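You operate a simulated robot arm through the tools that you are given. There is no shell and no other tool. Be economical: measure what you need, move in short steps, check, and stop when the job is done.

You are at the controls of a simulated two-armed robot. One attempt, no reset.

TASK
Pick up the glass rod with one hand, pass it to the other hand and put it on the bench in front of the oven. Set down upright: glass rod.

Only the result counts: the job must be done as asked and must still hold three seconds after the hand-in. Knocking over, shifting, dropping, spilling or breaking anything else fails it.

THE ROBOT
Two 7-joint arms with two-finger parallel grippers on one trunk, on a base that drives. Base frame: it is fixed to the floor where the robot stands at the start and does not move with it; the origin is under the middle of the robot, x ahead of it, y to its left, z up; the surface under the hand at the start is at about z = 0.88. Lengths are in m, angles in rad, forces in N, time in s.
The left shoulder is at the start at [0.071, 0.156, 1.005], the right one opposite. Places, roughly: bench in front of the oven (89x17 cm) [1.92, 1.5, 0.7]; glass rod (2x2x15 cm) [0.5, 0, 1]. Payload 3.91 kg a hand.
The TCP of each hand is the grasp point between the finger pads, 0.03 m short of the fingertips. In the tool frame z runs along the fingers and y along their closing line. Largest opening 0.11 m; finger width 0.02, thickness 0.01; the body of the gripper, 0.048 by 0.112 m, starts 0.055 m behind the TCP.
Orientation is told as [roll, pitch, yaw] about the base's x, y, z axes, in that order, counted from this pose: with the fingers straight down and closing along the base's y, the tool's x points along the base's -x, its y along +y and its z along -z.

THE INTERFACE
- The arms move only by the tool play_rows. It takes "left_steps", "right_steps" or both (then of equal length, played together; a hand with none holds still); each is a list of rows, each a list of 3 entries, a list of its own where there are three numbers: the shift along the tool's x, y, z in units of 20 mm (1.0 is 20 mm), then the turn, a rotation vector about the tool's x, y, z in units of 8 degrees (1.0 is 8 degrees), then the finger opening in m, from 0 to 0.11. In form: [[[dx, dy, dz], [ax, ay, az], jaw], ...]. A call has 1 to 10 rows; each row shifts and turns the commanded pose from where the row before left it, along the tool's axes as they then stand. A call with a number of a shift or a turn outside -1 to 1 is refused whole. Each row takes 0.2 s and may step no farther than 0.05 m and 0.15 rad from the row before; otherwise, or with a gripper value out of range, the whole call is refused. Where a pose cannot be reached the arm comes as near as it can. A force on the tool above 40 N (or 10 N above the force at the start of the call, whichever is more), or a blocked arm, ends the call early, and 0.2 s more pass. Each finger travels about 0.108 m/s and halts on what it meets, pressing with about 28 N; the grip force reading is that of the motor and also rises with nothing between the fingers. The clock runs only during rows and for 0.2 s after the last one: add rows that do not move to give the fingers time. It gives the time, the measured TCP pose, the force on the tool (base axes), the opening and the grip force at its end, in the units of the frame above (readings bear some noise), with the torque about the TCP (base axes, N m) and any sound that the robot's microphone picked up, and new pictures: "pictures" is both (left out), scene, wrist or none (wrist: the cameras of the hands that moved).
- Cameras (640 x 400 px; columns grow to the right, rows downward): "scene" is now at [0.1407, 0.0079, 1.2586]; the picture's right is [0.09, -1.00, 0.00], its down [-0.32, -0.03, -0.95] and it looks along [0.94, 0.09, -0.32] (base axes); focal length 272 px, centre (320, 200). "left" rides on the left gripper at [0.072, -0.017, -0.103] in its tool frame; the picture's right is [0.23, 0.97, 0.00], its down [-0.76, 0.18, -0.62] and it looks along [-0.61, 0.14, 0.78] (tool axes); focal length 222 px, centre (320, 200). "right" rides on the right gripper at [0.072, 0.017, -0.103] in its tool frame; the picture's right is [-0.23, 0.97, 0.00], its down [-0.76, -0.18, -0.62] and it looks along [-0.61, -0.14, 0.78] (tool axes); focal length 222 px, centre (320, 200). There is no depth. A picture from a camera that has moved, and an enlarged one, comes with that camera's place and axes in the base frame and with its lens.
- move_column(by): slides the trunk up (or, below 0, down) by that many m; the arms and the scene camera ride with it, the base frame stays. It gives what a move gives, with no picture.
- base_move(legs): drives the robot by 1 to 6 legs, each [ahead, left, turn to the left] in m, m and rad, along the robot's own axes; the way and the turn of a leg run together, so that a leg with both is an arc; at most 1.5 m and 3.142 rad a leg. The arms and the cameras ride along, it lands a little off, and it stops where it bumps. It gives what a move gives, and a new picture of the scene camera.
- pan_tilt(pan, tilt): turns the head with the scene camera to pan (to the left, within 1.501 rad either way) and tilt (down, from -0.506 to 1.204), counted from straight ahead of the robot. It gives what a move gives, and a new picture of the scene camera.
- enlarge(camera, box): a new picture of the part [left, top, right, bottom] of that camera's present view, enlarged. It takes no simulated time.
- close_job(): hands the job in; it is judged then, once.

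Go step by step. Nothing tells you exact positions but the pictures and the camera data: compare them with the known pose of the tool, close in by small moves and look again before you grip or let go. The budget is 120 turns and 260 pictures, counting those below and the enlarged ones. Unless the task says otherwise, let go and move clear before handing in, and close with one line.

The tools are called after ">>>" as name(argument=value, ...) on one line, values as JSON. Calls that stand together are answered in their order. play_rows: Moves the arms, as the interface text tells. Its arguments: {"type":"object","properties":{"left_steps":{"type":"array","items":{"type":"array"}},"right_steps":{"type":"array","items":{"type":"array"}},"pictures":{"type":"string","enum":["both","scene","wrist","none"]}},"required":[]} The other tools are called the same way: move_column (by) slides the trunk up or down; base_move (legs) drives the base; pan_tilt (pan, tilt) turns the head that bears the scene camera; enlarge (camera, box) takes an enlarged picture of a part of a camera's view; close_job () hands the job in.

At the start:

```text
clock: 0.0
left_eef_pos: [0.6909, 0.3067, 1.1152]
left_orientation: [0.0, 0.0, -0.001]
left_wrist_force: [-0.6, 0.1, 0.5]
left_wrist_torque: [0.01, 0.0, -0.01]
left_finger_gap: 0.1101
left_finger_force: 0.0
right_eef_pos: [0.6445, -0.223, 1.1866]
right_orientation: [-0.001, 0.0, 0.0]
right_wrist_force: [-0.9, -0.6, 0.0]
right_wrist_torque: [-0.01, -0.01, -0.01]
right_finger_gap: 0.1099
right_finger_force: 0.1
trunk travel left (down, up): [-0.45, 0.49]
robot x, y, heading: [-0.0039, 0.0023, -0.003]
head pan, tilt: [0.093, 0.33]
```

scene: 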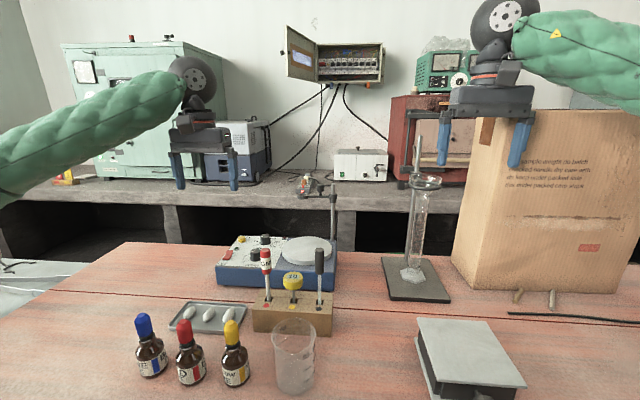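
right: 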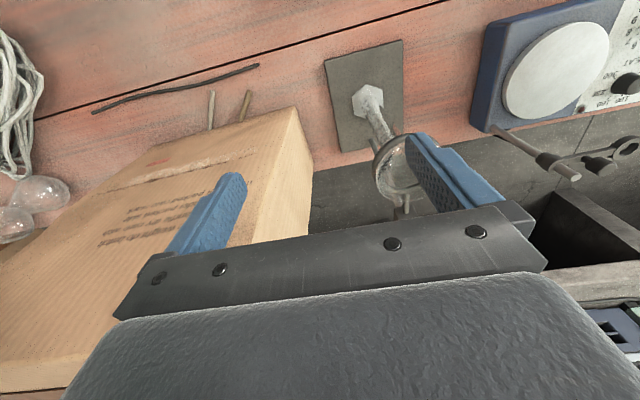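
left: 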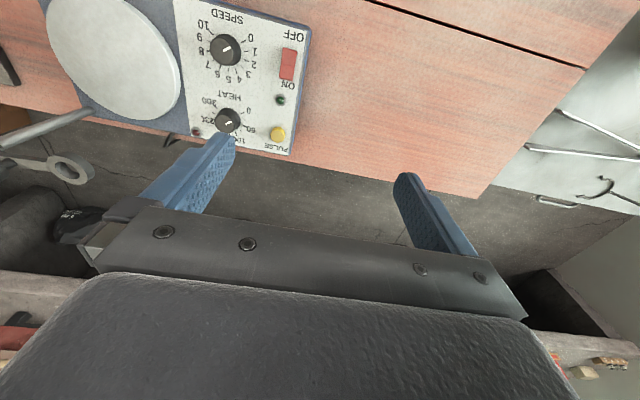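

I see a wooden rack with three upright items near [0.5, 0, 1]; the glass rod is probably one of these. I'll enlarge to find out which one.

>>> enlarge(camera="scene", box=[200, 220, 360, 350])

>>> enlarge(camera="scene", box=[340, 120, 600, 320])

>>> pan_tilt(pan=0.7, tilt=0.3)

```text
3.08 times, centred on (280, 285) of scene
camera zoom: at [0.1407, 0.0079, 1.2586], right [0.09, -1.0, 0.0], down [-0.32, -0.03, -0.95], along [0.94, 0.09, -0.32], focal length 836 px, centre (443, -62)
```

zoom: 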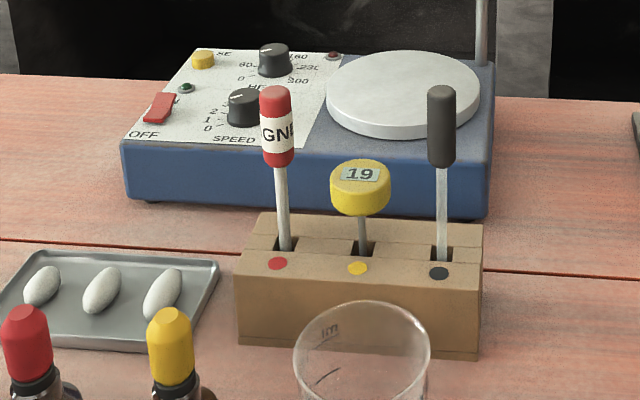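

```text
2.00 times, centred on (470, 220) of scene
camera zoom: at [0.1407, 0.0079, 1.2586], right [0.09, -1.0, 0.0], down [-0.32, -0.03, -0.95], along [0.94, 0.09, -0.32], focal length 544 px, centre (20, 160)
```

zoom: 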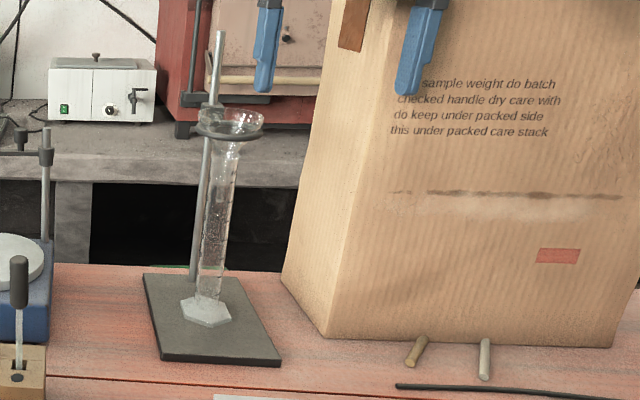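

```text
clock: 1.0
left_eef_pos: [0.6917, 0.307, 1.1146]
left_orientation: [-0.001, -0.001, -0.001]
left_wrist_force: [0.0, -0.1, 0.5]
left_wrist_torque: [-0.01, -0.03, -0.02]
left_finger_gap: 0.11
left_finger_force: 0.0
right_eef_pos: [0.6447, -0.2231, 1.1862]
right_orientation: [-0.001, -0.001, 0.0]
right_wrist_force: [0.7, -0.7, -0.2]
right_wrist_torque: [0.02, -0.02, 0.02]
right_finger_gap: 0.1099
right_finger_force: 0.2
trunk travel left (down, up): [-0.45, 0.49]
robot x, y, heading: [0.0017, 0.0035, -0.004]
head pan, tilt: [0.7, 0.3]
camera scene: at [0.1194, 0.0593, 1.2613], right [0.64, -0.77, 0.0], down [-0.23, -0.19, -0.96], along [0.73, 0.61, -0.3], focal length 272 px, centre (320, 200)
```

scene: 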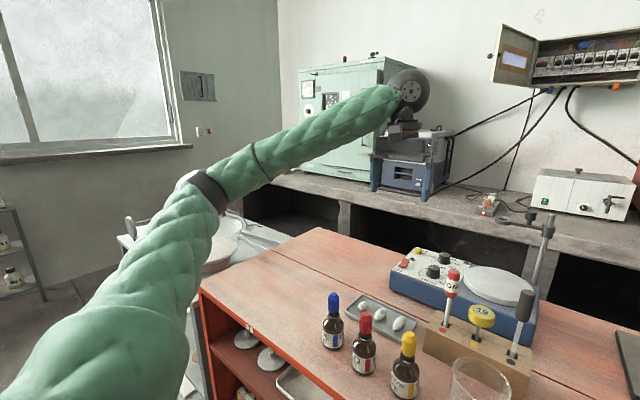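

The red tool reads "MAGNET" and the yellow one is a dial thermometer, so the black-capped rod at the rack's right is most likely the glass rod. I put it at about (0.545, 0.047), top at z 1.035. I'll bring the left hand over it.

>>> play_rows(left_steps=[[[0.56, -1, -0.3], [0, 0, 0], 0.11], [[0.56, -1, -0.3], [0, 0, 0], 0.11], [[0.56, -1, -0.3], [0, 0, 0], 0.11], [[0.56, -1, -0.3], [0, 0, 0], 0.11], [[0.56, -1, 0], [0, 0, 0], 0.11], [[0.56, -1, 0], [0, 0, 0], 0.11], [[0.56, -1, 0], [0, 0, 0], 0.09], [[0.56, -1, 0], [0, 0, 0], 0.08], [[0.56, -1, 0], [0, 0, 0], 0.07], [[0.56, -1, 0], [0, 0, 0], 0.07]], pictures="wrist")

>>> pan_tilt(pan=0.1, tilt=0.5)

```text
clock: 3.2
left_eef_pos: [0.5804, 0.1104, 1.138]
left_orientation: [0.0, -0.001, 0.002]
left_wrist_force: [0.1, 0.2, -0.1]
left_wrist_torque: [0.04, -0.01, 0.0]
left_finger_gap: 0.0702
left_finger_force: 0.0
right_eef_pos: [0.644, -0.2236, 1.1868]
right_orientation: [0.0, 0.001, 0.0]
right_wrist_force: [0.4, -1.0, -0.1]
right_wrist_torque: [0.01, 0.0, 0.02]
right_finger_gap: 0.1098
right_finger_force: 0.1
trunk travel left (down, up): [-0.45, 0.49]
robot x, y, heading: [0.0003, 0.0024, 0.007]
head pan, tilt: [0.7, 0.3]
camera left: at [0.507, 0.0901, 1.244], right [-0.23, 0.97, 0.0], down [0.76, 0.18, 0.62], along [0.61, 0.14, -0.78], focal length 222 px, centre (320, 200)
```

left: 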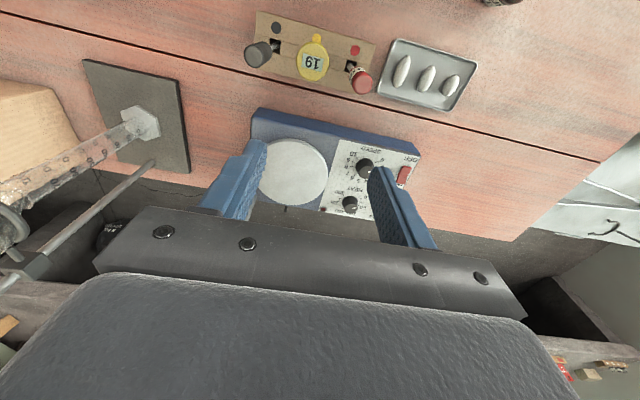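

```text
clock: 4.2
left_eef_pos: [0.5794, 0.1098, 1.1392]
left_orientation: [0.001, 0.001, -0.001]
left_wrist_force: [0.5, -1.3, -0.4]
left_wrist_torque: [0.01, 0.01, 0.01]
left_finger_gap: 0.0696
left_finger_force: 0.0
right_eef_pos: [0.6439, -0.2248, 1.1871]
right_orientation: [0.001, 0.0, 0.001]
right_wrist_force: [0.2, -0.2, -0.1]
right_wrist_torque: [0.02, -0.02, -0.01]
right_finger_gap: 0.1099
right_finger_force: 0.0
trunk travel left (down, up): [-0.45, 0.49]
robot x, y, heading: [-0.0016, -0.0012, -0.002]
head pan, tilt: [0.099, 0.499]
camera scene: at [0.1384, 0.0083, 1.2429], right [0.1, -0.99, 0.0], down [-0.48, -0.05, -0.88], along [0.87, 0.09, -0.48], focal length 272 px, centre (320, 200)
```

scene: 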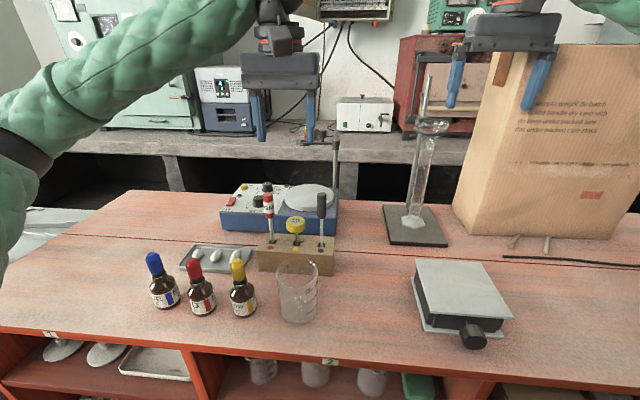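

The wrist view puts the rod at about (0.541, 0.045). I'll centre above it and turn the hand so the fingers close along x, clear of the thermometer.

>>> play_rows(left_steps=[[[0.49, -0.82, 0], [0, 0, 0], 0.07], [[0.49, -0.82, 0], [0, 0, 0], 0.07], [[0.49, -0.82, 0], [0, 0, 0], 0.07], [[0.49, -0.82, 0], [0, 0, 0], 0.07], [[0, 0, 0], [0, 0, 1], 0.07], [[0, 0, 0], [0, 0, 1], 0.07], [[0, 0, 0], [0, 0, 1], 0.07], [[0, 0, 0], [0, 0, 1], 0.07], [[0, 0, 0], [0, 0, 1], 0.07], [[0, 0, 0], [0, 0, 1], 0.07]], pictures="none")

>>> play_rows(left_steps=[[[0, 0, 0], [0, 0, 1], 0.07], [[0, 0, 0], [0, 0, 1], 0.07], [[0, 0, 0], [0, 0, 1], 0.07], [[0, 0, 0], [0, 0, 1], 0.07], [[0, 0, 0], [0, 0, 1], 0.07], [[0, 0, 0], [0, 0, 0.25], 0.07], [[0, 0, 0], [0, 0, 0], 0.07]], pictures="both")

```text
clock: 6.4
left_eef_pos: [0.5401, 0.0399, 1.1384]
left_orientation: [0.0, -0.001, -0.838]
left_wrist_force: [-0.6, 0.0, -0.3]
left_wrist_torque: [0.02, 0.04, -0.01]
left_finger_gap: 0.0699
left_finger_force: 0.1
right_eef_pos: [0.6433, -0.2247, 1.1862]
right_orientation: [0.001, 0.0, 0.0]
right_wrist_force: [-0.3, 0.0, -0.1]
right_wrist_torque: [-0.02, 0.02, 0.01]
right_finger_gap: 0.11
right_finger_force: 0.0
trunk travel left (down, up): [-0.45, 0.49]
robot x, y, heading: [0.0023, -0.001, -0.001]
head pan, tilt: [0.099, 0.499]
```

```text
clock: 8.0
left_eef_pos: [0.5397, 0.0409, 1.1402]
left_orientation: [0.001, 0.0, -1.573]
left_wrist_force: [1.2, 0.5, 0.1]
left_wrist_torque: [0.02, -0.04, -0.01]
left_finger_gap: 0.0699
left_finger_force: 0.1
right_eef_pos: [0.6443, -0.2237, 1.187]
right_orientation: [0.0, 0.0, -0.002]
right_wrist_force: [-0.1, 0.4, 0.8]
right_wrist_torque: [0.01, -0.02, -0.01]
right_finger_gap: 0.1097
right_finger_force: 0.0
trunk travel left (down, up): [-0.45, 0.49]
robot x, y, heading: [0.0009, -0.0051, 0.005]
head pan, tilt: [0.099, 0.499]
camera scene: at [0.1384, 0.0082, 1.2429], right [0.1, -1.0, 0.0], down [-0.48, -0.05, -0.88], along [0.87, 0.09, -0.48], focal length 272 px, centre (320, 200)
camera left: at [0.5225, 0.1106, 1.2437], right [0.97, 0.23, 0.0], down [0.18, -0.76, 0.62], along [0.14, -0.61, -0.78], focal length 222 px, centre (320, 200)
```

scene: 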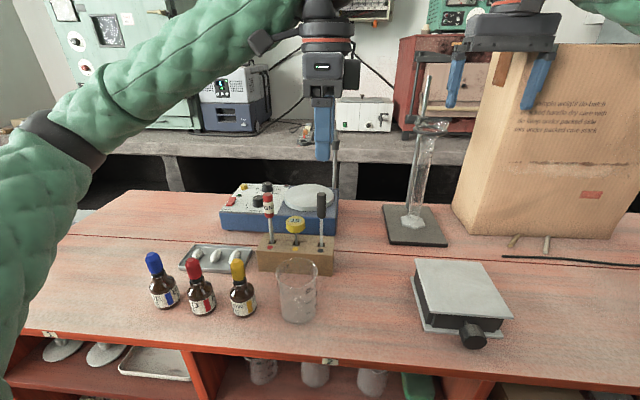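
left: 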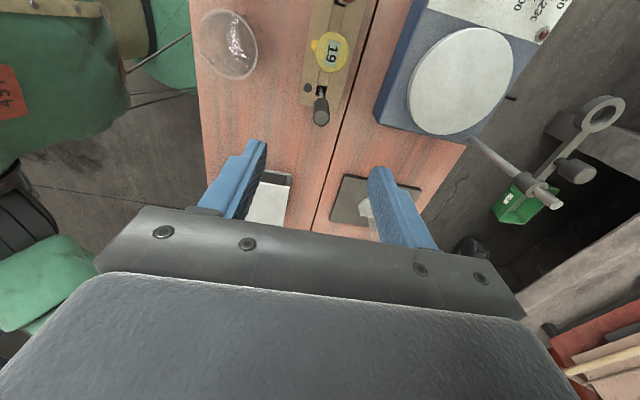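

Rod is at about (0.538, 0.046). I'll correct slightly and go down, first part way.

>>> play_rows(left_steps=[[[0.27, -0.08, 0], [0, 0, 0], 0.06], [[0, 0, 1], [0, 0, 0], 0.06], [[0, 0, 1], [0, 0, 0], 0.06], [[0, 0, 1], [0, 0, 0], 0.06], [[0, 0, 0], [0, 0, 0], 0.06]], pictures="both")

>>> enlarge(camera="scene", box=[240, 120, 400, 280])

```text
clock: 9.2
left_eef_pos: [0.5375, 0.0472, 1.0771]
left_orientation: [0.001, 0.0, -1.571]
left_wrist_force: [0.0, -0.7, -0.6]
left_wrist_torque: [-0.03, 0.0, -0.01]
left_finger_gap: 0.0599
left_finger_force: 0.0
right_eef_pos: [0.6444, -0.2238, 1.1868]
right_orientation: [0.0, 0.0, 0.001]
right_wrist_force: [0.5, 0.3, 0.3]
right_wrist_torque: [0.01, -0.02, 0.0]
right_finger_gap: 0.1101
right_finger_force: 0.1
trunk travel left (down, up): [-0.45, 0.49]
robot x, y, heading: [0.0023, -0.0005, -0.001]
head pan, tilt: [0.099, 0.499]
camera scene: at [0.1381, 0.0081, 1.243], right [0.1, -1.0, 0.0], down [-0.48, -0.05, -0.88], along [0.87, 0.09, -0.48], focal length 272 px, centre (320, 200)
camera left: at [0.5204, 0.1171, 1.1809], right [0.97, 0.23, 0.0], down [0.18, -0.76, 0.62], along [0.14, -0.61, -0.78], focal length 222 px, centre (320, 200)
```

scene: 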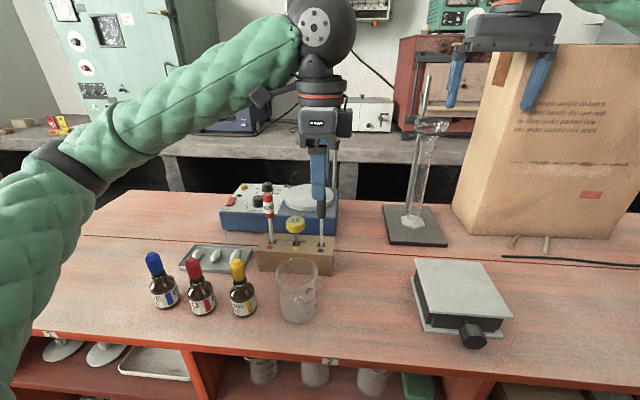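
left: 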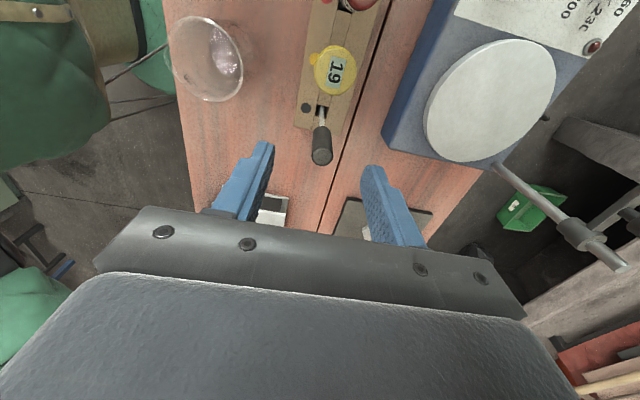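

```text
2.50 times, centred on (320, 200) of scene
camera zoom: at [0.1381, 0.0081, 1.243], right [0.1, -1.0, 0.0], down [-0.48, -0.05, -0.88], along [0.87, 0.09, -0.48], focal length 679 px, centre (320, 200)
```

zoom: 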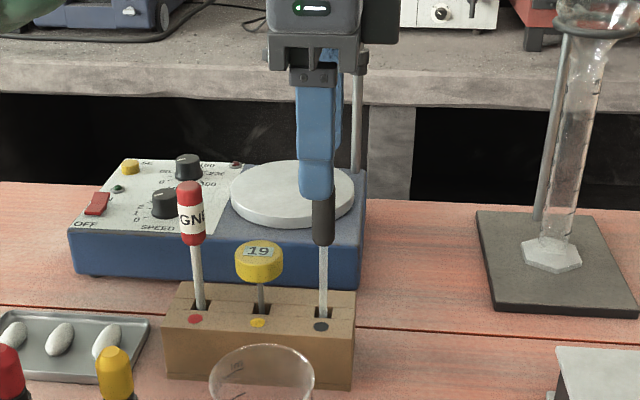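

The finger lines up with the cap within about 3 mm. I'll nudge, descend to grip the cap and close.

>>> play_rows(left_steps=[[[-0.15, 0, 1], [0, 0, 0], 0.06], [[0, 0, 1], [0, 0, 0], 0.06], [[0, 0, 0.7], [0, 0, 0], 0.06], [[0, 0, 0], [0, 0, 0], 0.03], [[0, 0, 0], [0, 0, 0], 0.0], [[0, 0, 0], [0, 0, 0], 0.0], [[0, 0, 0], [0, 0, 0], 0.0]], pictures="both")

>>> enlarge(camera="scene", box=[240, 120, 400, 280])

```text
clock: 10.8
left_eef_pos: [0.5373, 0.0456, 1.0253]
left_orientation: [0.001, 0.001, -1.57]
left_wrist_force: [1.2, -0.8, 1.8]
left_wrist_torque: [0.03, -0.1, -0.02]
left_finger_gap: 0.0141
left_finger_force: 27.9
right_eef_pos: [0.6437, -0.2239, 1.1867]
right_orientation: [0.001, -0.001, 0.001]
right_wrist_force: [-0.5, -0.2, -0.8]
right_wrist_torque: [0.01, 0.02, 0.01]
right_finger_gap: 0.1102
right_finger_force: 0.1
trunk travel left (down, up): [-0.45, 0.49]
robot x, y, heading: [0.0006, -0.0002, 0.002]
head pan, tilt: [0.099, 0.499]
camera scene: at [0.1384, 0.0081, 1.2429], right [0.1, -1.0, 0.0], down [-0.48, -0.05, -0.88], along [0.87, 0.09, -0.48], focal length 272 px, centre (320, 200)
camera left: at [0.5205, 0.1146, 1.1304], right [0.97, 0.23, 0.0], down [0.18, -0.76, 0.62], along [0.14, -0.61, -0.78], focal length 222 px, centre (320, 200)
```

scene: 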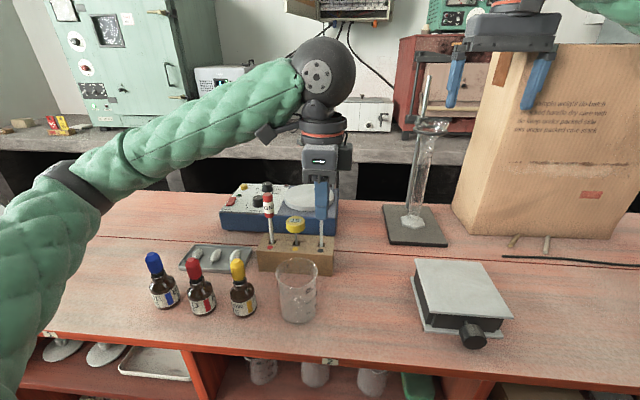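
left: 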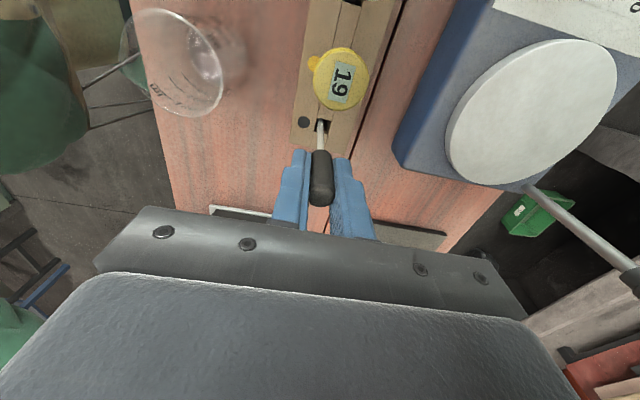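

```text
2.50 times, centred on (320, 200) of scene
camera zoom: at [0.1384, 0.0081, 1.2429], right [0.1, -1.0, 0.0], down [-0.48, -0.05, -0.88], along [0.87, 0.09, -0.48], focal length 679 px, centre (320, 200)
```

zoom: 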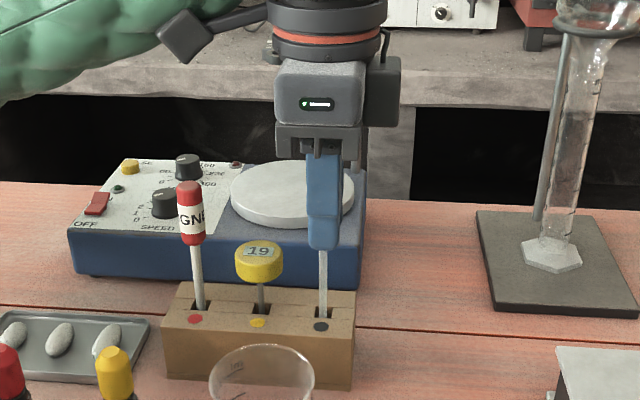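

Gripped at a 14 mm gap. Lifting straight up.

>>> play_rows(left_steps=[[[0, 0, -1], [0, 0, 0], 0.0], [[0, 0, -1], [0, 0, 0], 0.0], [[0, 0, -1], [0, 0, 0], 0.0], [[0, 0, -1], [0, 0, 0], 0.0], [[0, 0, -1], [0, 0, 0], 0.0], [[0, 0, -1], [0, 0, 0], 0.0], [[0, 0, -1], [0, 0, 0], 0.0], [[0, 0, -1], [0, 0, 0], 0.0], [[0, 0, 0], [0, 0, 0], 0.0]], pictures="both")

>>> enlarge(camera="scene", box=[240, 80, 400, 240])

```text
clock: 12.8
left_eef_pos: [0.5395, 0.045, 1.1847]
left_orientation: [0.0, 0.001, -1.57]
left_wrist_force: [-0.2, 0.2, 0.2]
left_wrist_torque: [0.02, 0.0, -0.01]
left_finger_gap: 0.0141
left_finger_force: 28.1
right_eef_pos: [0.645, -0.2234, 1.1865]
right_orientation: [-0.001, 0.003, 0.001]
right_wrist_force: [0.4, 0.2, 0.1]
right_wrist_torque: [-0.02, 0.04, -0.01]
right_finger_gap: 0.1101
right_finger_force: 0.0
trunk travel left (down, up): [-0.45, 0.49]
robot x, y, heading: [0.0001, -0.0015, 0.003]
head pan, tilt: [0.099, 0.499]
camera scene: at [0.1388, 0.0082, 1.2428], right [0.1, -1.0, 0.0], down [-0.48, -0.05, -0.88], along [0.87, 0.09, -0.48], focal length 272 px, centre (320, 200)
camera left: at [0.5224, 0.1146, 1.2893], right [0.97, 0.23, 0.0], down [0.18, -0.76, 0.62], along [0.14, -0.61, -0.78], focal length 222 px, centre (320, 200)
```

scene: 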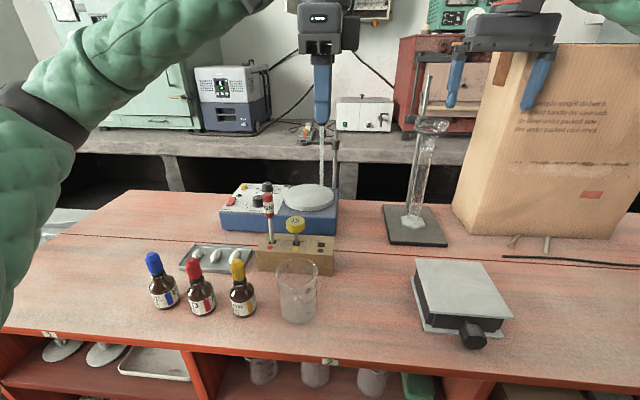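
left: 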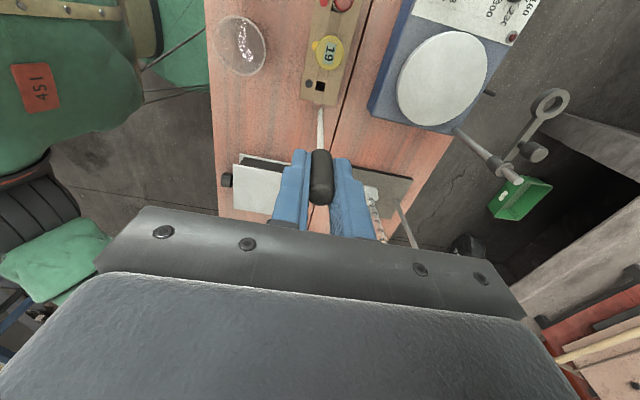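

```text
2.50 times, centred on (320, 160) of scene
camera zoom: at [0.1388, 0.0082, 1.2428], right [0.1, -1.0, 0.0], down [-0.48, -0.05, -0.88], along [0.87, 0.09, -0.48], focal length 679 px, centre (320, 300)
```

zoom: 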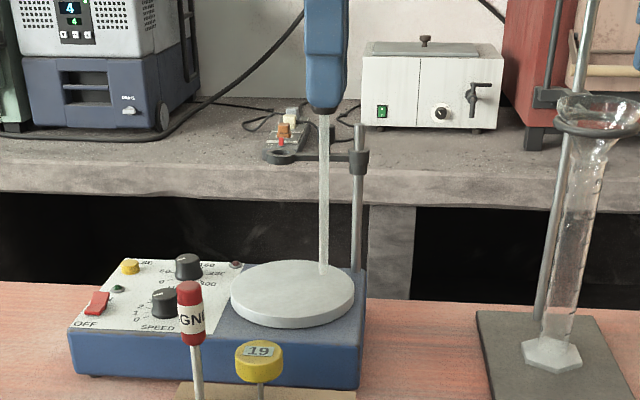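

The rod is up and hangs straight, with its bottom at about z 1.042. I'll look closely at its foot and at the destination.

>>> enlarge(camera="scene", box=[295, 110, 345, 160])

>>> enlarge(camera="left", box=[280, 80, 360, 210])

>>> pan_tilt(pan=0.55, tilt=0.25)

>>> enlarge(camera="scene", box=[160, 80, 440, 300])

>>> pan_tilt(pan=1.2, tilt=0.5)

```text
8.00 times, centred on (320, 135) of scene
camera zoom: at [0.1388, 0.0082, 1.2428], right [0.1, -1.0, 0.0], down [-0.48, -0.05, -0.88], along [0.87, 0.09, -0.48], focal length 2174 px, centre (320, 720)
```

zoom: 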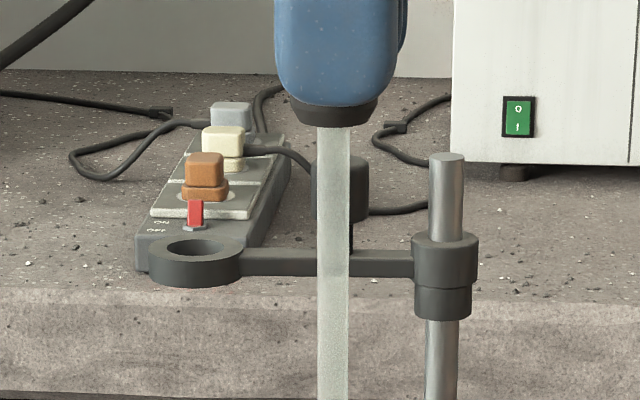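

```text
3.08 times, centred on (320, 145) of left
camera zoom: at [0.5224, 0.1146, 1.2893], right [0.97, 0.23, 0.0], down [0.18, -0.76, 0.62], along [0.14, -0.61, -0.78], focal length 684 px, centre (320, 369)
```

zoom: 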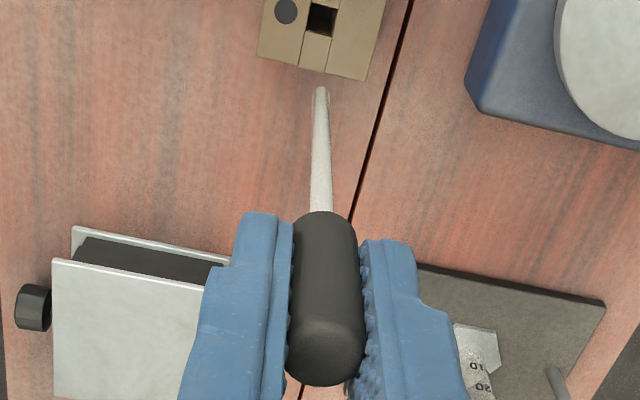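

```text
clock: 13.7
left_eef_pos: [0.5387, 0.0441, 1.1836]
left_orientation: [-0.002, 0.002, -1.57]
left_wrist_force: [-0.2, -0.2, -0.3]
left_wrist_torque: [-0.01, 0.01, 0.0]
left_finger_gap: 0.0142
left_finger_force: 28.0
right_eef_pos: [0.6439, -0.2242, 1.1874]
right_orientation: [0.0, 0.0, -0.001]
right_wrist_force: [-0.3, 0.5, 0.1]
right_wrist_torque: [-0.02, -0.02, 0.01]
right_finger_gap: 0.1101
right_finger_force: 0.1
trunk travel left (down, up): [-0.45, 0.49]
robot x, y, heading: [0.0002, 0.0008, 0.003]
head pan, tilt: [0.55, 0.25]
camera scene: at [0.1276, 0.0478, 1.266], right [0.52, -0.85, 0.0], down [-0.21, -0.13, -0.97], along [0.83, 0.51, -0.25], focal length 272 px, centre (320, 200)
```

scene: 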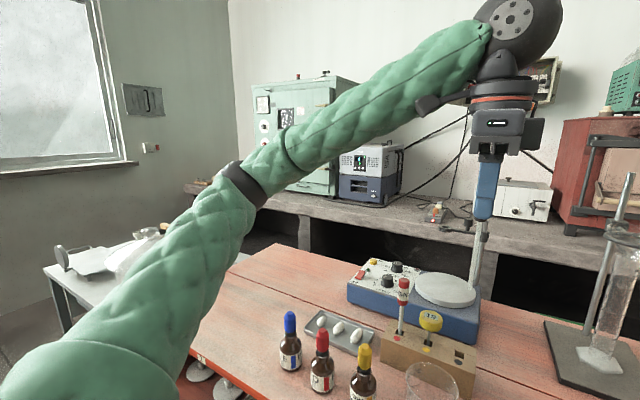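

```text
1.82 times, centred on (300, 190) of scene
camera zoom: at [0.1276, 0.0478, 1.266], right [0.52, -0.85, 0.0], down [-0.21, -0.13, -0.97], along [0.83, 0.51, -0.25], focal length 494 px, centre (356, 218)
```

zoom: 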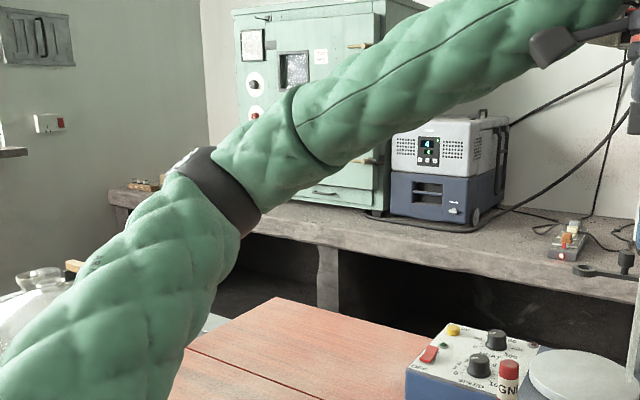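

```text
clock: 14.7
left_eef_pos: [0.539, 0.044, 1.1841]
left_orientation: [0.002, -0.001, -1.57]
left_wrist_force: [0.5, 0.1, -0.5]
left_wrist_torque: [-0.05, 0.02, -0.02]
left_finger_gap: 0.014
left_finger_force: 27.9
right_eef_pos: [0.6443, -0.2231, 1.1865]
right_orientation: [0.0, -0.001, 0.0]
right_wrist_force: [-0.4, 0.0, 0.4]
right_wrist_torque: [0.02, 0.01, 0.01]
right_finger_gap: 0.1099
right_finger_force: 0.0
trunk travel left (down, up): [-0.45, 0.49]
robot x, y, heading: [0.0041, 0.0013, 0.006]
head pan, tilt: [1.201, 0.499]
camera scene: at [0.0809, 0.0839, 1.243], right [0.93, -0.36, 0.0], down [-0.17, -0.45, -0.88], along [0.32, 0.82, -0.48], focal length 272 px, centre (320, 200)
```

scene: 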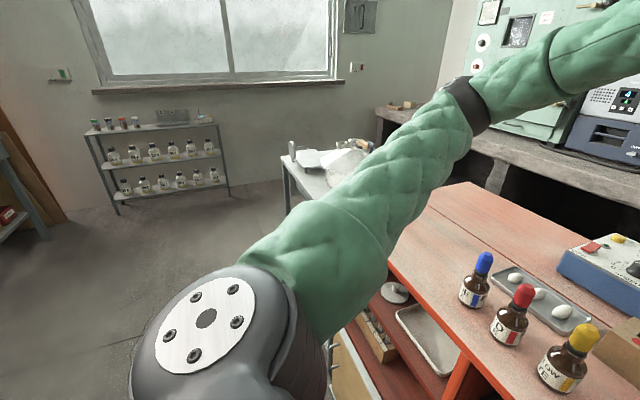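

The rod's bottom is flat, so it has to stand exactly vertical. Plan: move the left hand forward and up, then have the right hand come in tilted (fingers 30° below horizontal) to grip the shaft below the cap. I'll back the right hand from the box first.

>>> play_rows(left_steps=[[[0, 0.8, -0.8], [0, 0, 0], 0], [[0, 0.8, -0.8], [0, 0, 0], 0], [[0, 0.8, -0.8], [0, 0, 0], 0], [[0, 0.8, -0.8], [0, 0, 0], 0], [[0, 0.8, -0.8], [0, 0, 0], 0], [[0, 0.8, 0], [0, 0, 0], 0], [[0, 0, 0], [0, 0, 0], 0], [[0, 0, 0], [0, 0, 0], 0], [[0, 0, 0], [0, 0, 0], 0], [[0, 0, 0], [0, 0, 0], 0]], right_steps=[[[1, 0, 0], [0, 0, 0], 0.1], [[1, 0, 0], [0, 0, 0], 0.09], [[1, 0, 0], [0, 0, 0], 0.08], [[1, 0, 0], [0, 0, 0], 0.07], [[1, 0, 0], [0, 0, 0], 0.06], [[0, 0, 0], [0, -1, 0], 0.06], [[0, 0, 0], [0, -1, 0], 0.06], [[0, 0, 0], [0, -1, 0], 0.06], [[0, 0, 0], [0, -1, 0], 0.06], [[0, 0, 0], [0, -1, 0], 0.06]], pictures="none")

>>> pan_tilt(pan=0.0, tilt=0.2)

```text
clock: 16.9
left_eef_pos: [0.6354, 0.0419, 1.2616]
left_orientation: [0.0, -0.001, -1.571]
left_wrist_force: [-0.2, 1.2, -0.3]
left_wrist_torque: [-0.02, 0.0, 0.0]
left_finger_gap: 0.0139
left_finger_force: 28.1
right_eef_pos: [0.5443, -0.2249, 1.187]
right_orientation: [0.0, -0.699, 0.0]
right_wrist_force: [0.1, 0.1, -1.3]
right_wrist_torque: [0.04, 0.0, -0.01]
right_finger_gap: 0.0598
right_finger_force: 0.2
trunk travel left (down, up): [-0.45, 0.49]
robot x, y, heading: [0.0004, -0.0011, -0.002]
head pan, tilt: [1.201, 0.499]
```

```text
clock: 18.3
left_eef_pos: [0.6336, 0.0414, 1.262]
left_orientation: [0.0, -0.001, -1.571]
left_wrist_force: [-0.3, -0.1, 0.2]
left_wrist_torque: [-0.03, 0.0, 0.0]
left_finger_gap: 0.0138
left_finger_force: 28.0
right_eef_pos: [0.5442, -0.2236, 1.1866]
right_orientation: [0.0, -0.698, 0.0]
right_wrist_force: [0.2, -0.1, -0.1]
right_wrist_torque: [0.0, 0.02, -0.03]
right_finger_gap: 0.06
right_finger_force: 0.1
trunk travel left (down, up): [-0.45, 0.49]
robot x, y, heading: [0.0017, -0.0017, -0.003]
head pan, tilt: [0.0, 0.201]
camera scene: at [0.1411, -0.0008, 1.2706], right [0.0, -1.0, 0.0], down [-0.2, 0.0, -0.98], along [0.98, 0.0, -0.2], focal length 272 px, centre (320, 200)
```

scene: 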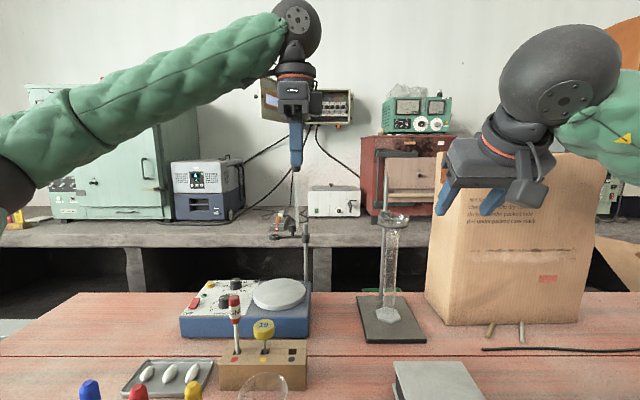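

Both hands are in good positions. I'll finish the tilt to −60° and bring the right hand sideways to a point behind the rod.

>>> play_rows(right_steps=[[[0, 1, 0], [0, -1, 0], 0.06], [[0, 1, 0], [0, -1, 0], 0.06], [[0, 1, 0], [0, -0.5, 0], 0.06], [[0.8, 1, 0], [0, 0, 0], 0.06], [[0, 1, 0], [0, 0, 0], 0.06], [[0, 1, 0], [0, 0, 0], 0.06], [[0, 1, 0], [0, 0, 0], 0.06], [[0, 1, 0], [0, 0, 0], 0.06], [[0, 1, 0], [0, 0, 0], 0.06], [[0, 1, 0], [0, 0, 0], 0.06]], pictures="none")

>>> play_rows(right_steps=[[[0, 1, 0], [0, 0, 0], 0.06], [[0, 1, 0], [0, 0, 0], 0.06], [[0, 1, 0], [0, 0, 0], 0.06], [[0, 0.25, 0], [0, 0, 0], 0.06], [[0, 0, 0], [0, 0, 0], 0.06]], pictures="both")

```text
clock: 20.5
left_eef_pos: [0.6353, 0.0417, 1.2607]
left_orientation: [0.0, -0.001, -1.571]
left_wrist_force: [-0.4, 0.3, -1.1]
left_wrist_torque: [-0.04, 0.02, 0.02]
left_finger_gap: 0.014
left_finger_force: 27.9
right_eef_pos: [0.5346, -0.0221, 1.1695]
right_orientation: [-0.002, -1.048, 0.0]
right_wrist_force: [-0.7, 0.4, 0.4]
right_wrist_torque: [-0.02, -0.01, 0.0]
right_finger_gap: 0.0599
right_finger_force: 0.1
trunk travel left (down, up): [-0.45, 0.49]
robot x, y, heading: [0.001, 0.0011, -0.004]
head pan, tilt: [0.0, 0.201]
```

```text
clock: 21.7
left_eef_pos: [0.6343, 0.0431, 1.2616]
left_orientation: [0.0, 0.0, -1.571]
left_wrist_force: [0.4, 0.0, -0.7]
left_wrist_torque: [0.01, 0.01, 0.01]
left_finger_gap: 0.014
left_finger_force: 27.4
right_eef_pos: [0.5357, 0.042, 1.1713]
right_orientation: [0.001, -1.047, 0.0]
right_wrist_force: [-0.7, -0.4, -0.2]
right_wrist_torque: [0.02, 0.0, 0.0]
right_finger_gap: 0.0602
right_finger_force: 0.0
trunk travel left (down, up): [-0.45, 0.49]
robot x, y, heading: [0.0002, 0.0038, 0.005]
head pan, tilt: [0.0, 0.201]
camera scene: at [0.1412, -0.0005, 1.2706], right [0.0, -1.0, 0.0], down [-0.2, 0.0, -0.98], along [0.98, 0.0, -0.2], focal length 272 px, centre (320, 200)
camera right: at [0.4097, 0.0589, 1.1616], right [0.11, 0.97, 0.2], down [-0.16, -0.18, 0.97], along [0.98, -0.14, 0.13], focal length 222 px, centre (320, 200)
```

scene: 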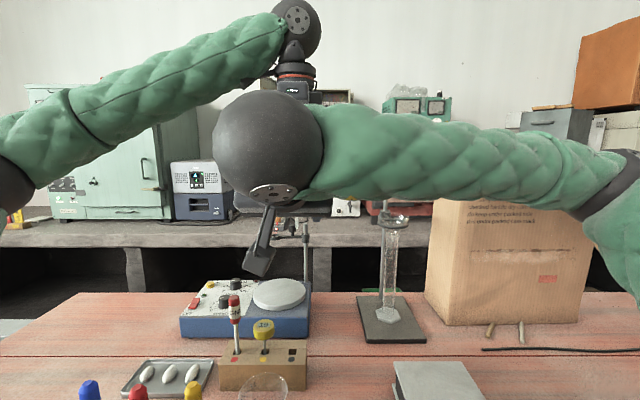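
right: 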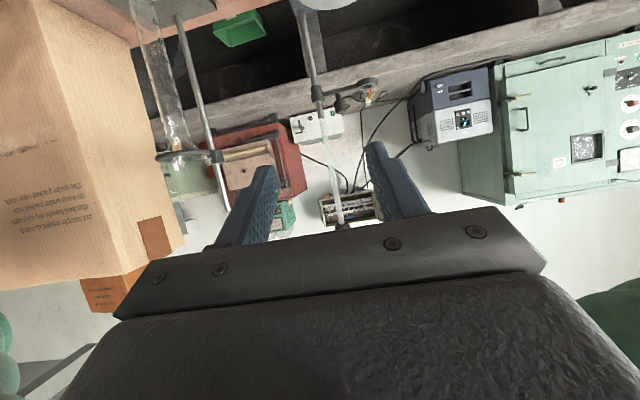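

I'll measure the rod in the right wrist camera before closing in.

>>> enlarge(camera="right", box=[260, 80, 400, 240])

```text
2.50 times, centred on (330, 160) of right
camera zoom: at [0.4097, 0.0589, 1.1616], right [0.11, 0.97, 0.2], down [-0.16, -0.18, 0.97], along [0.98, -0.14, 0.13], focal length 555 px, centre (295, 300)
```

zoom: 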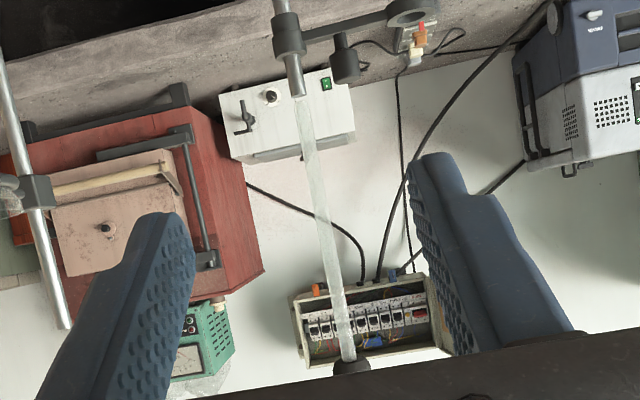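

The rod shaft runs from z 1.114 to 1.220 at y ≈ 0.044. I'll advance horizontally around it with the fingers still open.

>>> play_rows(right_steps=[[[-0.49, 0.1, 0.85], [0, 0, 0], 0.06], [[-0.49, 0, 0.85], [0, 0, 0], 0.06], [[-0.49, 0, 0.85], [0, 0, 0], 0.06], [[-0.49, 0, 0.85], [0, 0, 0], 0.06], [[-0.49, 0, 0.85], [0, 0, 0], 0.06], [[0, 0, 0], [0, 0, 0], 0.06]], pictures="wrist")

>>> enlarge(camera="right", box=[240, 60, 400, 240])

```text
clock: 23.1
left_eef_pos: [0.6336, 0.0411, 1.2608]
left_orientation: [0.001, 0.0, -1.571]
left_wrist_force: [-0.4, -0.7, 0.1]
left_wrist_torque: [0.0, 0.02, 0.0]
left_finger_gap: 0.0139
left_finger_force: 28.1
right_eef_pos: [0.6343, 0.0436, 1.1734]
right_orientation: [0.001, -1.047, 0.0]
right_wrist_force: [-0.1, -0.3, -0.6]
right_wrist_torque: [-0.01, -0.01, -0.02]
right_finger_gap: 0.06
right_finger_force: 0.1
trunk travel left (down, up): [-0.45, 0.49]
robot x, y, heading: [0.0007, -0.0008, 0.003]
head pan, tilt: [0.0, 0.201]
camera right: at [0.5076, 0.0608, 1.1628], right [0.11, 0.97, 0.2], down [-0.16, -0.18, 0.97], along [0.98, -0.14, 0.13], focal length 222 px, centre (320, 200)
```

right: 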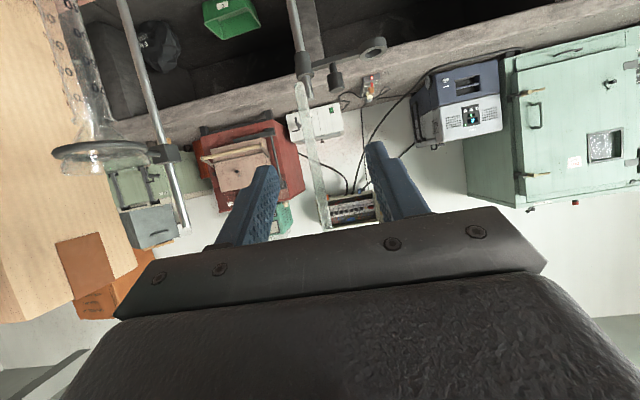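

```text
2.22 times, centred on (320, 150) of right
camera zoom: at [0.5076, 0.0608, 1.1628], right [0.11, 0.97, 0.2], down [-0.16, -0.18, 0.97], along [0.98, -0.14, 0.13], focal length 494 px, centre (320, 311)
```

zoom: 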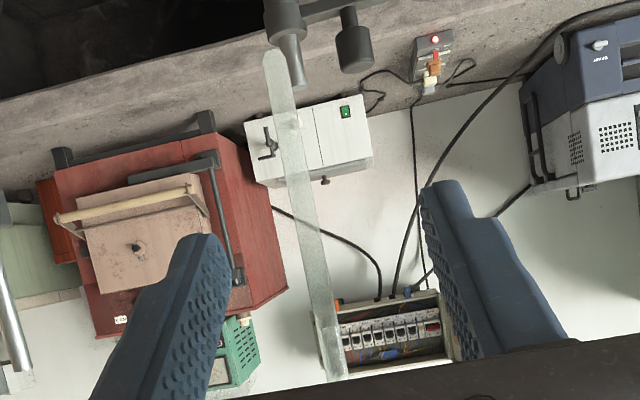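

The rod is between the fingers. I'll check the shape of its lower end before going on.

>>> enlarge(camera="right", box=[286, 70, 326, 110])

```text
10.00 times, centred on (306, 90) of right
camera zoom: at [0.5076, 0.0608, 1.1628], right [0.11, 0.97, 0.2], down [-0.16, -0.18, 0.97], along [0.98, -0.14, 0.13], focal length 2221 px, centre (460, 1300)
```

zoom: 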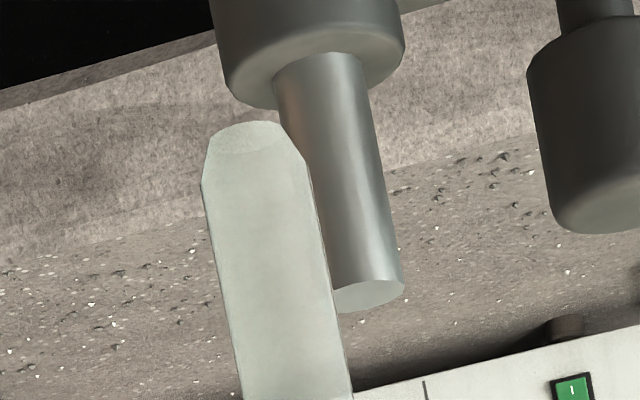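

The lower end is chamfered with a small flat, so it will need careful placing. I'll close the right hand on the shaft now.

>>> play_rows(right_steps=[[[0, 0, 0], [0, 0, 0], 0.04], [[0, 0, 0], [0, 0, 0], 0.02], [[0, 0, 0], [0, 0, 0], 0.01], [[0, 0, 0], [0, 0, 0], 0.0], [[0, 0, 0], [0, 0, 0], 0.0], [[0, 0, 0], [0, 0, 0], 0.0]], pictures="wrist")

```text
clock: 24.5
left_eef_pos: [0.6341, 0.0417, 1.2611]
left_orientation: [0.001, 0.0, -1.571]
left_wrist_force: [-1.0, 2.6, -2.6]
left_wrist_torque: [-0.13, -0.36, 0.0]
left_finger_gap: 0.0142
left_finger_force: 27.5
right_eef_pos: [0.633, 0.0424, 1.1729]
right_orientation: [0.001, -1.047, 0.0]
right_wrist_force: [1.0, -2.0, 2.1]
right_wrist_torque: [0.34, 0.5, -0.03]
right_finger_gap: 0.0039
right_finger_force: 28.2
trunk travel left (down, up): [-0.45, 0.49]
robot x, y, heading: [-0.0018, -0.0024, 0.002]
head pan, tilt: [0.0, 0.201]
camera right: at [0.5077, 0.0608, 1.1627], right [0.11, 0.97, 0.2], down [-0.16, -0.18, 0.97], along [0.98, -0.14, 0.13], focal length 222 px, centre (320, 200)
```

right: 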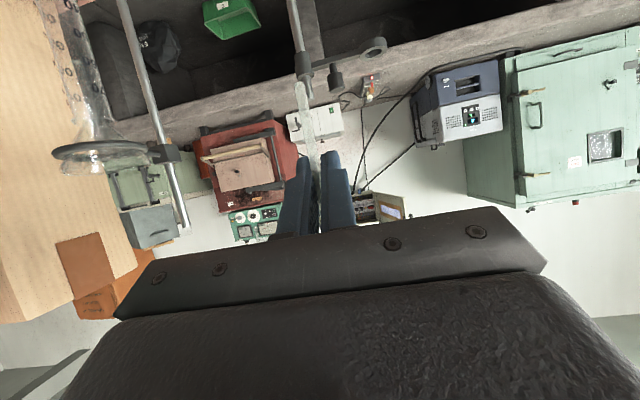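

The right hand grips the shaft (forces show on both hands). Now the left opens a little and moves straight up.

>>> play_rows(left_steps=[[[0, 0, 0], [0, 0, 0], 0.02], [[0, 0, 0], [0, 0, 0], 0.03], [[0, 0, 0], [0, 0, 0], 0.036], [[0, 0, 0], [0, 0, 0], 0.036], [[0, 0, -1], [0, 0, 0], 0.036], [[0, 0, -1], [0, 0, 0], 0.036], [[0, 0, -1], [0, 0, 0], 0.036], [[0, 0, -1], [0, 0, 0], 0.036], [[0, 0, -1], [0, 0, 0], 0.036]], pictures="both")

```text
clock: 26.5
left_eef_pos: [0.6331, 0.0412, 1.3646]
left_orientation: [-0.002, 0.002, -1.57]
left_wrist_force: [0.0, -1.0, -0.1]
left_wrist_torque: [0.01, 0.02, -0.02]
left_finger_gap: 0.036
left_finger_force: 0.1
right_eef_pos: [0.6326, 0.0431, 1.1752]
right_orientation: [-0.001, -1.048, -0.003]
right_wrist_force: [0.5, 0.1, 0.2]
right_wrist_torque: [-0.02, 0.03, -0.01]
right_finger_gap: 0.0038
right_finger_force: 28.1
trunk travel left (down, up): [-0.45, 0.49]
robot x, y, heading: [-0.0059, -0.0004, 0.002]
head pan, tilt: [0.0, 0.201]
camera scene: at [0.1403, -0.0011, 1.2706], right [0.0, -1.0, 0.0], down [-0.2, 0.0, -0.98], along [0.98, 0.0, -0.2], focal length 272 px, centre (320, 200)
camera left: at [0.616, 0.1116, 1.47], right [0.97, 0.23, 0.0], down [0.18, -0.76, 0.62], along [0.14, -0.61, -0.78], focal length 222 px, centre (320, 200)
```

scene: 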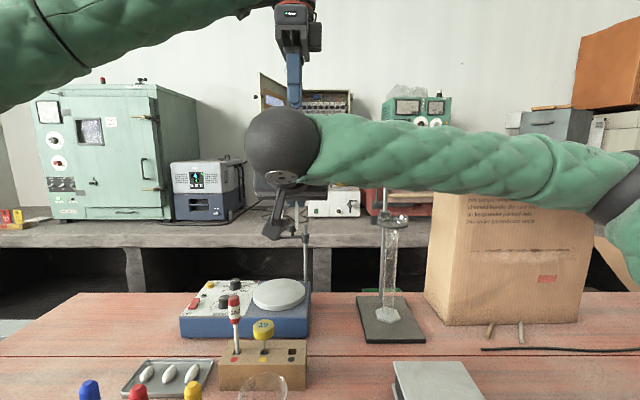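
left: 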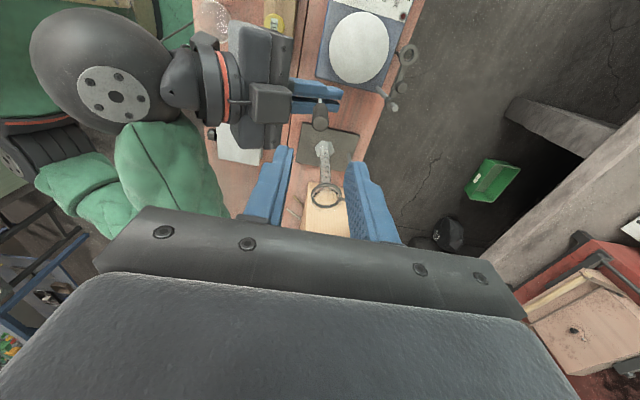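

Handover succeeded and the right hand alone holds the rod. Now I'll survey for a drivable route to the bench.

>>> pan_tilt(pan=0.9, tilt=0.45)

>>> pan_tilt(pan=1.5, tilt=0.5)

>>> pan_tilt(pan=-1.2, tilt=0.45)

```text
clock: 27.7
left_eef_pos: [0.6345, 0.0424, 1.3652]
left_orientation: [0.001, 0.0, -1.57]
left_wrist_force: [-0.9, 0.4, 0.8]
left_wrist_torque: [-0.03, -0.04, -0.02]
left_finger_gap: 0.0361
left_finger_force: 0.0
right_eef_pos: [0.6336, 0.0437, 1.1735]
right_orientation: [0.001, -1.046, 0.0]
right_wrist_force: [0.1, -0.1, 0.4]
right_wrist_torque: [-0.02, -0.01, 0.0]
right_finger_gap: 0.0042
right_finger_force: 27.7
trunk travel left (down, up): [-0.45, 0.49]
robot x, y, heading: [-0.002, -0.0005, -0.004]
head pan, tilt: [0.901, 0.45]
camera scene: at [0.1051, 0.0712, 1.2474], right [0.78, -0.62, 0.0], down [-0.27, -0.34, -0.9], along [0.56, 0.71, -0.44], focal length 272 px, centre (320, 200)
```

scene: 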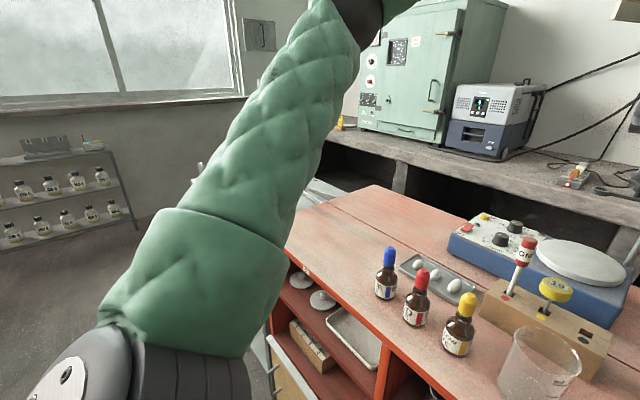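

```text
clock: 28.7
left_eef_pos: [0.6353, 0.0426, 1.3647]
left_orientation: [-0.001, 0.0, -1.571]
left_wrist_force: [0.6, 0.5, -0.6]
left_wrist_torque: [0.0, -0.03, -0.01]
left_finger_gap: 0.0359
left_finger_force: 0.0
right_eef_pos: [0.6341, 0.044, 1.1734]
right_orientation: [0.0, -1.048, 0.001]
right_wrist_force: [0.1, 0.2, 0.9]
right_wrist_torque: [0.02, -0.02, 0.04]
right_finger_gap: 0.0043
right_finger_force: 28.4
trunk travel left (down, up): [-0.45, 0.49]
robot x, y, heading: [-0.0023, -0.002, -0.0]
head pan, tilt: [1.499, 0.499]
camera scene: at [0.0545, 0.09, 1.2429], right [1.0, -0.07, 0.0], down [-0.04, -0.48, -0.88], along [0.06, 0.88, -0.48], focal length 272 px, centre (320, 200)
```

scene: 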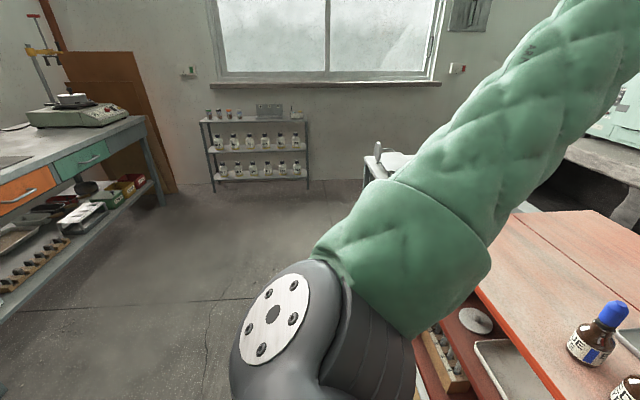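

```text
clock: 31.1
left_eef_pos: [0.6347, 0.0429, 1.3642]
left_orientation: [0.0, -0.001, -1.57]
left_wrist_force: [0.0, 0.1, -1.1]
left_wrist_torque: [0.0, -0.01, 0.02]
left_finger_gap: 0.0357
left_finger_force: 0.1
right_eef_pos: [0.6337, 0.0442, 1.1736]
right_orientation: [0.0, -1.046, 0.0]
right_wrist_force: [-0.2, -0.3, -0.1]
right_wrist_torque: [0.02, -0.03, -0.05]
right_finger_gap: 0.0046
right_finger_force: 28.3
trunk travel left (down, up): [-0.45, 0.49]
robot x, y, heading: [0.0011, 0.0013, -0.001]
head pan, tilt: [-1.201, 0.45]
camera scene: at [0.0812, -0.0865, 1.2474], right [-0.93, -0.36, 0.0], down [-0.16, 0.41, -0.9], along [0.33, -0.84, -0.44], focal length 272 px, centre (320, 200)
```

scene: 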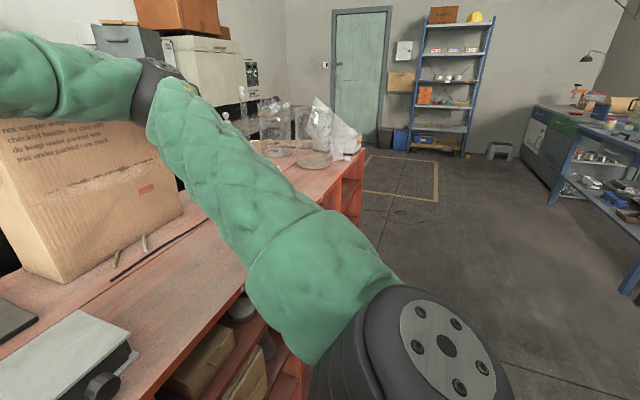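

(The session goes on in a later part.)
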